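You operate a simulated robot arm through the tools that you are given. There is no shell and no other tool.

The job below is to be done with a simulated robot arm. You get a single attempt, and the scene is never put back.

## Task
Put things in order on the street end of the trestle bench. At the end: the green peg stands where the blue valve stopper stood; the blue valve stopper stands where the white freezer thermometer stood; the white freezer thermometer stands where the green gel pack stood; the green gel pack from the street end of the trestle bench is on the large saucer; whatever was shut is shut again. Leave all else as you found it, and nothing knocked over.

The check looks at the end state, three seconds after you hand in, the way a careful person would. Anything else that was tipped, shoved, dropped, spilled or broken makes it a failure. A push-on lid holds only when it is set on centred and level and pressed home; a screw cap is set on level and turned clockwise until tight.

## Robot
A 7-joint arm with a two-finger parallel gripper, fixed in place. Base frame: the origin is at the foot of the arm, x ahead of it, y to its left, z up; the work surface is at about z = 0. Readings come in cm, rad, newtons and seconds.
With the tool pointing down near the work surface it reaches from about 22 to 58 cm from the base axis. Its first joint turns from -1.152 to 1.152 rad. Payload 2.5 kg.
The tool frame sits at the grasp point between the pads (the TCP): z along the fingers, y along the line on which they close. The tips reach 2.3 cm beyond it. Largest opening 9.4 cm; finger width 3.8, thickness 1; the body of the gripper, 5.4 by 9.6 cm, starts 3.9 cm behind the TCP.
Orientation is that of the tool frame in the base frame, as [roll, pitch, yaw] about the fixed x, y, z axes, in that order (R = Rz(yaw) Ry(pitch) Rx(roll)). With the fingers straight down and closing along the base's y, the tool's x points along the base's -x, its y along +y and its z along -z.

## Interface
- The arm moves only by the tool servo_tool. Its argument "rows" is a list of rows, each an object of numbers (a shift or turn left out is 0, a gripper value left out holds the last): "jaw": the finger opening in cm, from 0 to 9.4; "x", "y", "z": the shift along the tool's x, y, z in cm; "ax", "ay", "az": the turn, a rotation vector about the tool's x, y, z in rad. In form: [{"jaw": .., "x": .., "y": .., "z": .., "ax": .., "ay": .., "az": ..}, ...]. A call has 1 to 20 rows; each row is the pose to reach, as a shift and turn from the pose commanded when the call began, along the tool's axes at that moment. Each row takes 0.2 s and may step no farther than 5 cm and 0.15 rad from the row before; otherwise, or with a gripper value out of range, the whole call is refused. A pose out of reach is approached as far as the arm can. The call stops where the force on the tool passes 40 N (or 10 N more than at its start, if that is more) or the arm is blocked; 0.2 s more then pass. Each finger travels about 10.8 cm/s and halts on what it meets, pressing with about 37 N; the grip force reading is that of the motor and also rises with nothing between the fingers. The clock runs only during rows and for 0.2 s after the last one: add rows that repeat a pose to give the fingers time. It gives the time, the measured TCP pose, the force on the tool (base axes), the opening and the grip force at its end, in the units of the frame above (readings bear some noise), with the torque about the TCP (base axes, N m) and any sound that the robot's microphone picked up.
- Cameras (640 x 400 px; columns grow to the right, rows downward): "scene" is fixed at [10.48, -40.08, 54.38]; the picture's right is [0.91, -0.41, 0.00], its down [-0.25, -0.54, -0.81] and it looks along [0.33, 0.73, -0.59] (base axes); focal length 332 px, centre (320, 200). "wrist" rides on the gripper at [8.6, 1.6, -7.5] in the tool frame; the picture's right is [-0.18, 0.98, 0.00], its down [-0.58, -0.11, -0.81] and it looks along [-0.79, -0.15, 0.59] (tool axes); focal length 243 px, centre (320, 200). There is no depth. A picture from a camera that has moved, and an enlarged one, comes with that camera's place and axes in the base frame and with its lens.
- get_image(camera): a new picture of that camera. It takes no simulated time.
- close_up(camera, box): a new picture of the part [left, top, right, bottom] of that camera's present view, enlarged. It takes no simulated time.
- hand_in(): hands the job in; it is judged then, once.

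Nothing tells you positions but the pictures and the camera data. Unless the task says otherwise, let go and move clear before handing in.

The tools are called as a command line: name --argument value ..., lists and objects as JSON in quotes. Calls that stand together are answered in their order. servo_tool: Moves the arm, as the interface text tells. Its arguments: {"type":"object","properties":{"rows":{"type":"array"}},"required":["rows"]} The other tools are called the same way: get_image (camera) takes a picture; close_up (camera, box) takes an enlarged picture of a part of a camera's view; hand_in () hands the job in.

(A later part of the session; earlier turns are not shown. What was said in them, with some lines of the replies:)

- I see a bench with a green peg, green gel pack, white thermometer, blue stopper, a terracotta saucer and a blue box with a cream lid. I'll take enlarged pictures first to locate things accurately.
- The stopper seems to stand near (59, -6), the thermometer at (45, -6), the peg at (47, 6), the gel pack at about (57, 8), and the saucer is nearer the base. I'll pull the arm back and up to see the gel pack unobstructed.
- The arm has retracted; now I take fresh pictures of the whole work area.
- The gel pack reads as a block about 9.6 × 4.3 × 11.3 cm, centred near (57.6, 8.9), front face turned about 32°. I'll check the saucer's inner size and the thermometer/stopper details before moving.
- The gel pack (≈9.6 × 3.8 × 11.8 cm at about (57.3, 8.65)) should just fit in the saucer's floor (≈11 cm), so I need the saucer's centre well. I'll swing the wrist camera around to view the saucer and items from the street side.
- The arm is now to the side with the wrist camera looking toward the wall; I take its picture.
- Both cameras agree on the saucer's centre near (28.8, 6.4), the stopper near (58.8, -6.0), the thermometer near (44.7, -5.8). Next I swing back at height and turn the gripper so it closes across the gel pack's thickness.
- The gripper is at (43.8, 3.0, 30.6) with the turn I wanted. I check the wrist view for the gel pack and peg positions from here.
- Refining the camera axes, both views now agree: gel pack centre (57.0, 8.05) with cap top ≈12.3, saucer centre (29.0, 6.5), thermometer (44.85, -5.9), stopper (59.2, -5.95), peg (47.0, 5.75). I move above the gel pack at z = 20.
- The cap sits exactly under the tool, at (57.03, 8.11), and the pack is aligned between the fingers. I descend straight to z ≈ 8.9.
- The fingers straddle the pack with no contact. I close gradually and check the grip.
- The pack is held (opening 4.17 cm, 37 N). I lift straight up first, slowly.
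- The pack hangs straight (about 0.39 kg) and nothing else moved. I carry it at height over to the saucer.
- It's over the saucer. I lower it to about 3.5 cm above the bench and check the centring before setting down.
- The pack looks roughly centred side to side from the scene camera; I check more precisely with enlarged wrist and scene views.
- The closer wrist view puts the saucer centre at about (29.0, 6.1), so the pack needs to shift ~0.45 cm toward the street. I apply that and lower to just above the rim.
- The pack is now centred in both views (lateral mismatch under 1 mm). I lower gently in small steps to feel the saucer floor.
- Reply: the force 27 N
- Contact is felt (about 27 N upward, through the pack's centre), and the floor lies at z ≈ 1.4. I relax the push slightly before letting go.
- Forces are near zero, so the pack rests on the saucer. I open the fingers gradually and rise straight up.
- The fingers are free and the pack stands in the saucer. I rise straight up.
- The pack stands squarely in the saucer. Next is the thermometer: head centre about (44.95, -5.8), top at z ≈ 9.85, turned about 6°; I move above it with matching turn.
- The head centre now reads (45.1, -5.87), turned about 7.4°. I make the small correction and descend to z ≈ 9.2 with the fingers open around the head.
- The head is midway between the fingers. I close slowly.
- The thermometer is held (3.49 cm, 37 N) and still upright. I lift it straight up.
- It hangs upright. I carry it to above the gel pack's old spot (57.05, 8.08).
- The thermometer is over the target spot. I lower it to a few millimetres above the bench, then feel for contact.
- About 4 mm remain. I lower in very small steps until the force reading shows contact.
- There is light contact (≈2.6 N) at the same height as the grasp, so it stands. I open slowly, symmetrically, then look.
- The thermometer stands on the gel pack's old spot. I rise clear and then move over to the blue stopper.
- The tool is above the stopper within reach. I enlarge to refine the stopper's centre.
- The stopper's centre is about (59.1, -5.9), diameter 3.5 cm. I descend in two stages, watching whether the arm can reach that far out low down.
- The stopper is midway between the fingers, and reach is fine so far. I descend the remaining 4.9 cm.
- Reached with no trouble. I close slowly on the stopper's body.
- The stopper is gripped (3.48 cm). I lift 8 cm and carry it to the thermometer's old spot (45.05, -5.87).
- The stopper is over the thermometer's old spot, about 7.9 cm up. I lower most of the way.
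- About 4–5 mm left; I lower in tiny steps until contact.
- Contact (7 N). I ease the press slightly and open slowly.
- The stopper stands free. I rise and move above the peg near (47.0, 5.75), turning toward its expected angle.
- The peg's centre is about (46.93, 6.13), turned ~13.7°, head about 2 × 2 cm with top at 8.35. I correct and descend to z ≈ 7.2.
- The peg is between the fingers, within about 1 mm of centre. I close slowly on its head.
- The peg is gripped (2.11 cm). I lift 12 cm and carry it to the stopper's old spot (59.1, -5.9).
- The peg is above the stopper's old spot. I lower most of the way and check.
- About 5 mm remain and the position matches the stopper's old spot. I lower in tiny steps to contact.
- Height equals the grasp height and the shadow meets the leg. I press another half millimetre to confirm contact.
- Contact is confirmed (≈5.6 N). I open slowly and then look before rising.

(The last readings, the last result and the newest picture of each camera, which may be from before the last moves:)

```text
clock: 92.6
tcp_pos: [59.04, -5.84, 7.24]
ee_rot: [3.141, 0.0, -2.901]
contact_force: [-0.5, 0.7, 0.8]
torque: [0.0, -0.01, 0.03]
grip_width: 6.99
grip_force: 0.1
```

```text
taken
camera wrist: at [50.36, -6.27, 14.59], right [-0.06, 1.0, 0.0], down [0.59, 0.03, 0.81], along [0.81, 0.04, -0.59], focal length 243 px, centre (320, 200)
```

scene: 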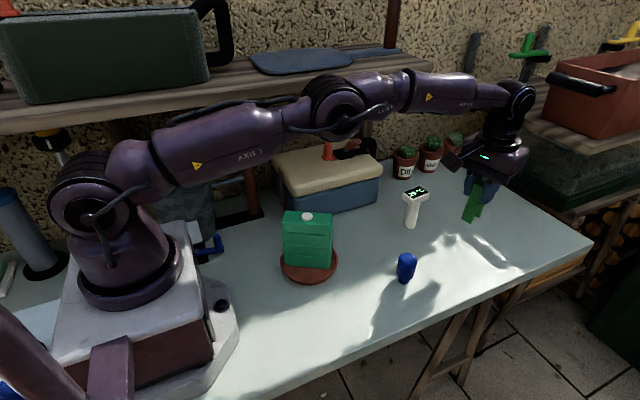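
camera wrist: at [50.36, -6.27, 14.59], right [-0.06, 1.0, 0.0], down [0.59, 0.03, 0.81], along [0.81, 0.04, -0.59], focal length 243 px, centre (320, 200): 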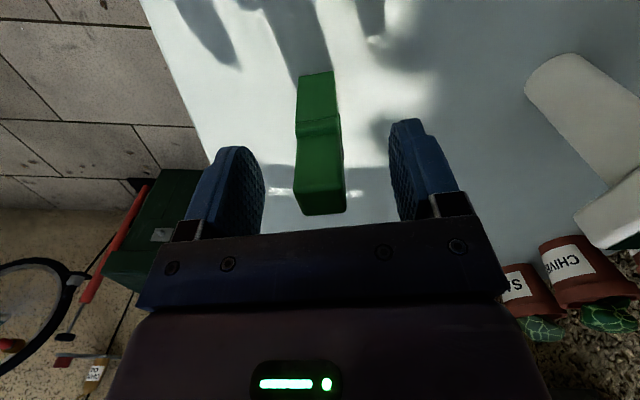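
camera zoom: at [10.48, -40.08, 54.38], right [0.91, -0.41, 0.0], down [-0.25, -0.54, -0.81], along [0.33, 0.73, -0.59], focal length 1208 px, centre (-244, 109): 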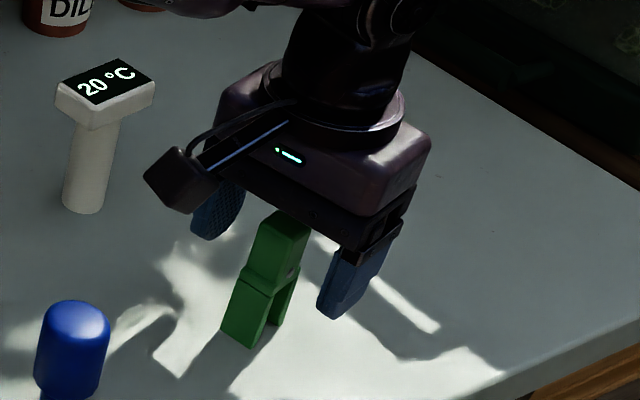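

The peg stands free. I rise straight up, then pull back clear and inspect everything.

servo_tool --rows '[{"z": -0.6}, {"z": -2}, {"z": -4}, {"z": -6}, {"z": -8}, {"z": -10}, {"z": -12}, {"z": -14}, {"z": -16}, {"z": -18}, {"z": -18, "x": 2}, {"z": -18.5, "x": 5}, {"z": -19, "x": 8}, {"z": -19.5, "x": 11}, {"z": -20, "x": 14}, {"z": -20, "x": 17}, {"z": -20, "x": 20}, {"z": -20, "x": 22}, {"z": -20, "x": 22}]'

get_image --camera "scene"

get_image --camera "wrist"

close_up --camera "scene" --box '[380, 170, 500, 290]'

close_up --camera "scene" --box '[260, 180, 360, 290]'

```text
clock: 96.6
tcp_pos: [55.01, -15.99, 32.56]
ee_rot: [-3.141, 0.001, -2.901]
contact_force: [0.9, -0.4, 0.4]
torque: [0.04, 0.02, 0.01]
grip_width: 7.02
grip_force: 0.0
out of reach, approached as far as the arm can: row 11, 12, 13, 14, 15, 16, 17, 18, 19
```

```text
taken
```

scene: 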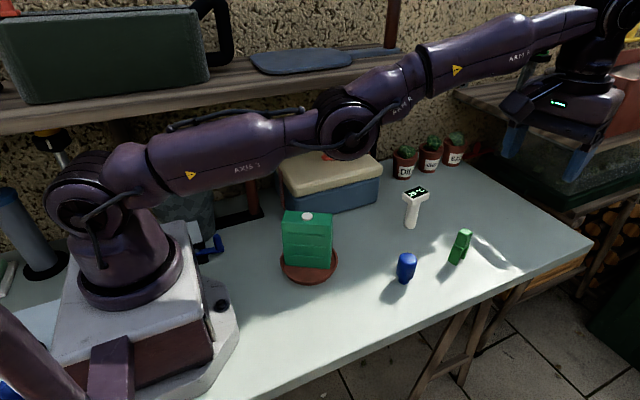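

```text
taken
camera wrist: at [46.27, -16.38, 39.85], right [-0.06, 1.0, 0.0], down [0.59, 0.03, 0.81], along [0.8, 0.04, -0.59], focal length 243 px, centre (320, 200)
```

wrist: 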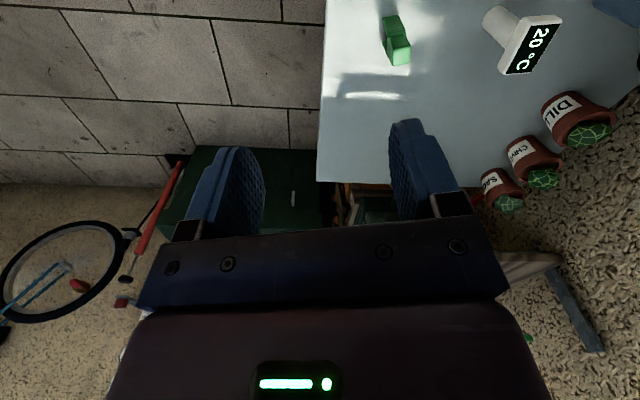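

```text
3.33 times, centred on (440, 230) of scene
camera zoom: at [10.48, -40.08, 54.38], right [0.91, -0.41, 0.0], down [-0.25, -0.54, -0.81], along [0.33, 0.73, -0.59], focal length 1107 px, centre (-80, 100)
```

zoom: 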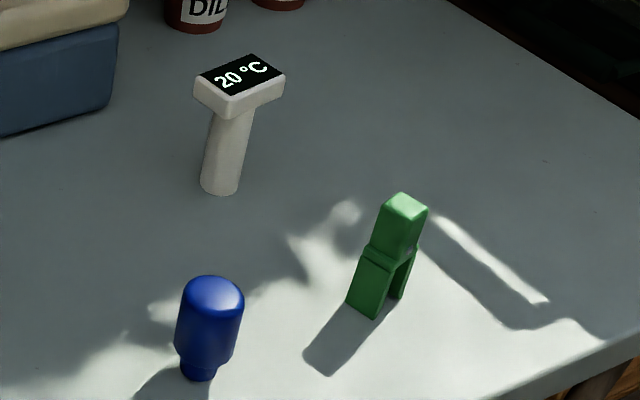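

```text
3.64 times, centred on (310, 235) of scene
camera zoom: at [10.48, -40.08, 54.38], right [0.91, -0.41, 0.0], down [-0.25, -0.54, -0.81], along [0.33, 0.73, -0.59], focal length 1208 px, centre (356, 73)
```

zoom: 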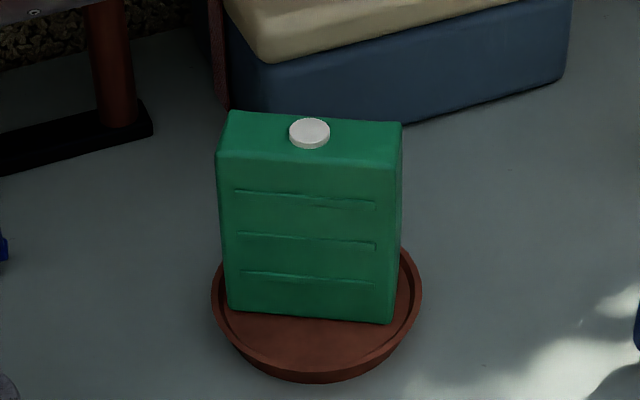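

All four items stand upright at their targets, and the gel pack is in the saucer. The retreat ran to the edge of the arm's reach and it ended at (55, -16, 32.6), clear of everything; I bring it back gently with a small test move first.

servo_tool --rows '[{"x": 0.5}, {"x": 1.0}, {"x": 1.0}]'

```text
clock: 97.4
tcp_pos: [55.01, -16.36, 32.39]
ee_rot: [-3.141, -0.001, -2.9]
contact_force: [0.1, 0.0, 0.6]
torque: [0.02, -0.02, 0.0]
grip_width: 7.02
grip_force: 0.1
out of reach, approached as far as the arm can: row 1, 2, 3
```

The arm seems stuck in a stretched posture. I try lowering a little here, where nothing is beneath, to get the elbow to bend.

servo_tool --rows '[{"z": 1}, {"z": 2}, {"z": 3}, {"z": 3}]'

get_image --camera "scene"

```text
clock: 98.4
tcp_pos: [55.72, -16.42, 29.59]
ee_rot: [-3.141, 0.0, -2.9]
contact_force: [-0.8, 0.5, 0.3]
torque: [-0.03, 0.02, 0.02]
grip_width: 7.0
grip_force: 0.0
out of reach, approached as far as the arm can: row 1, 2, 3, 4
```

```text
taken
```

scene: 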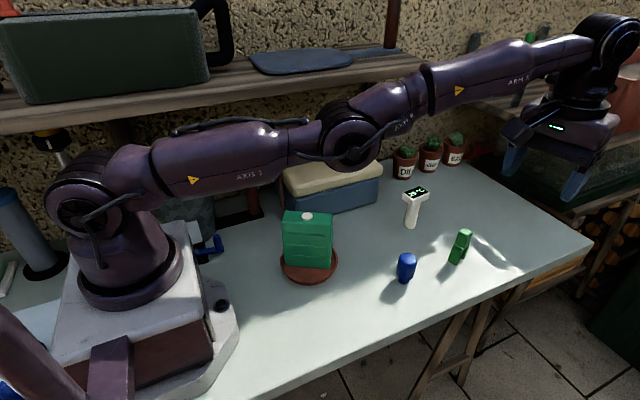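

The arm is clear of everything (tips at z ≈ 27, over the empty street side), with the elbow high. I do a last careful check of every placed item and of the saucer's position.

close_up --camera "scene" --box '[270, 230, 350, 290]'

close_up --camera "scene" --box '[385, 220, 485, 295]'

close_up --camera "scene" --box '[365, 170, 445, 250]'

get_image --camera "wrist"

```text
6.67 times, centred on (310, 260) of scene
camera zoom: at [10.48, -40.08, 54.38], right [0.91, -0.41, 0.0], down [-0.25, -0.54, -0.81], along [0.33, 0.73, -0.59], focal length 2215 px, centre (387, -200)
```

zoom: 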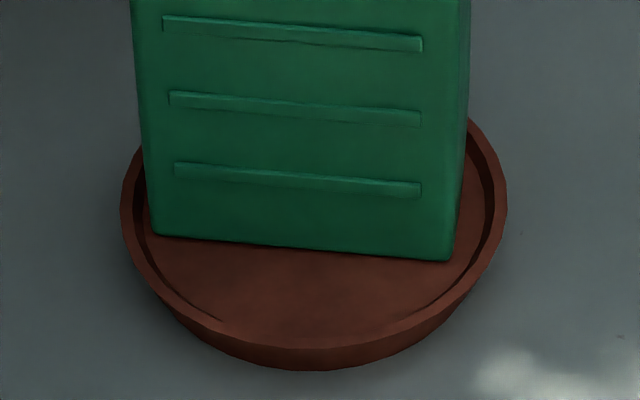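

```text
5.33 times, centred on (435, 258) of scene
camera zoom: at [10.48, -40.08, 54.38], right [0.91, -0.41, 0.0], down [-0.25, -0.54, -0.81], along [0.33, 0.73, -0.59], focal length 1772 px, centre (-293, -107)
```

zoom: 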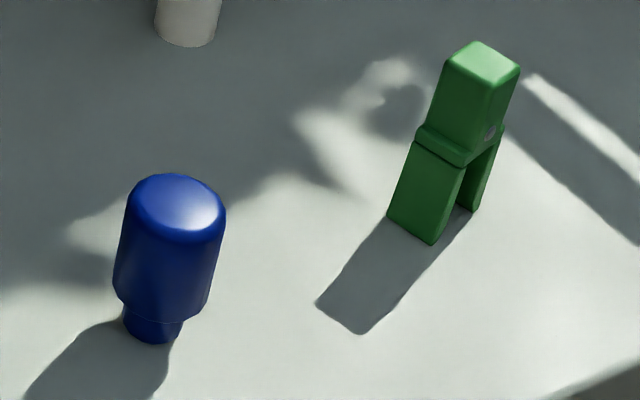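

```text
5.00 times, centred on (405, 210) of scene
camera zoom: at [10.48, -40.08, 54.38], right [0.91, -0.41, 0.0], down [-0.25, -0.54, -0.81], along [0.33, 0.73, -0.59], focal length 1661 px, centre (-105, 150)
```

zoom: 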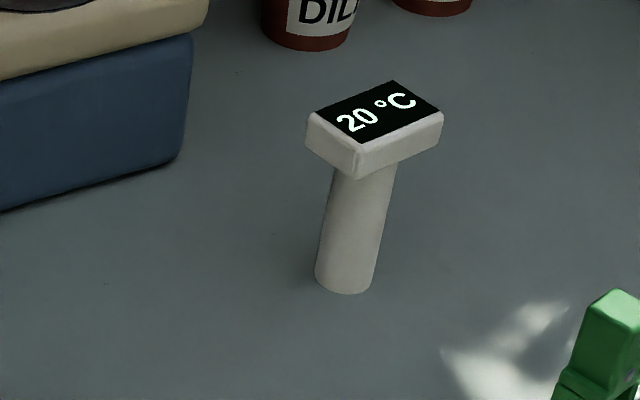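

```text
taken
camera wrist: at [46.98, -16.96, 36.92], right [-0.06, 1.0, 0.0], down [0.59, 0.03, 0.81], along [0.8, 0.04, -0.59], focal length 243 px, centre (320, 200)
```

wrist: 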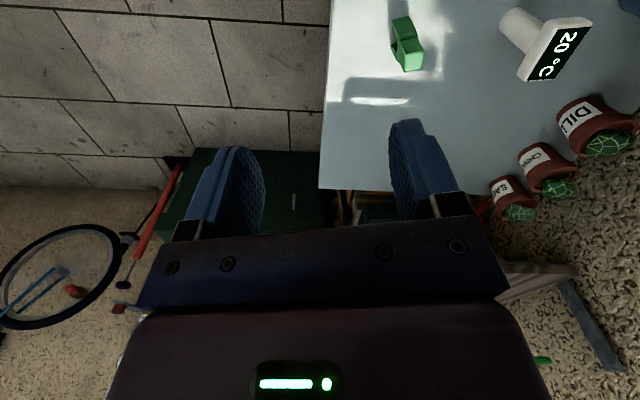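

The saucer has not moved, all four items stand upright at their targets, and the box and pots are untouched. I hold still for a couple of seconds to verify that the arm is at rest before handing in.

servo_tool --rows '[{"z": 0}, {"z": 0}, {"z": 0}, {"z": 0}, {"z": 0}, {"z": 0}, {"z": 0}, {"z": 0}, {"z": 0}, {"z": 0}]'

get_image --camera "scene"

```text
clock: 100.6
tcp_pos: [55.78, -16.43, 29.53]
ee_rot: [-3.141, 0.001, -2.901]
contact_force: [-0.1, -0.2, 0.4]
torque: [0.01, 0.04, -0.01]
grip_width: 6.99
grip_force: 0.0
```

```text
taken
```

scene: 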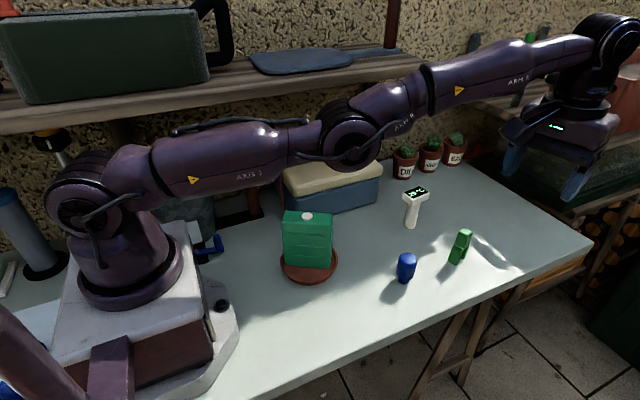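

The arm is at rest, clear of the bench. The gel pack is on the saucer, the thermometer, stopper and peg stand on their new spots, and everything else is as it was, so I hand in.

hand_in

```text
The job is handed in.
```

The job is handed in. In the last pictures before hand-in, every item was in its asked-for place and upright:

- **Green gel pack:** stands on the large saucer, at about (29, 6). The saucer itself did not move.
- **White freezer thermometer:** stands where the gel pack stood, at about (57, 8).
- **Blue valve stopper:** stands where the thermometer stood, at about (45, -6).
- **Green peg:** stands where the stopper stood, at about (59, -6).

Nothing shut was opened, so nothing needed shutting again. The box and the three labelled pots looked unchanged in the pictures.

After releasing the peg, the arm stuck in a stretched-out posture and would not return to its starting position. I left it there. Its fingertips are about 27 cm above the bench, toward the street side, touching nothing. It held still through a two-second check before I handed in.
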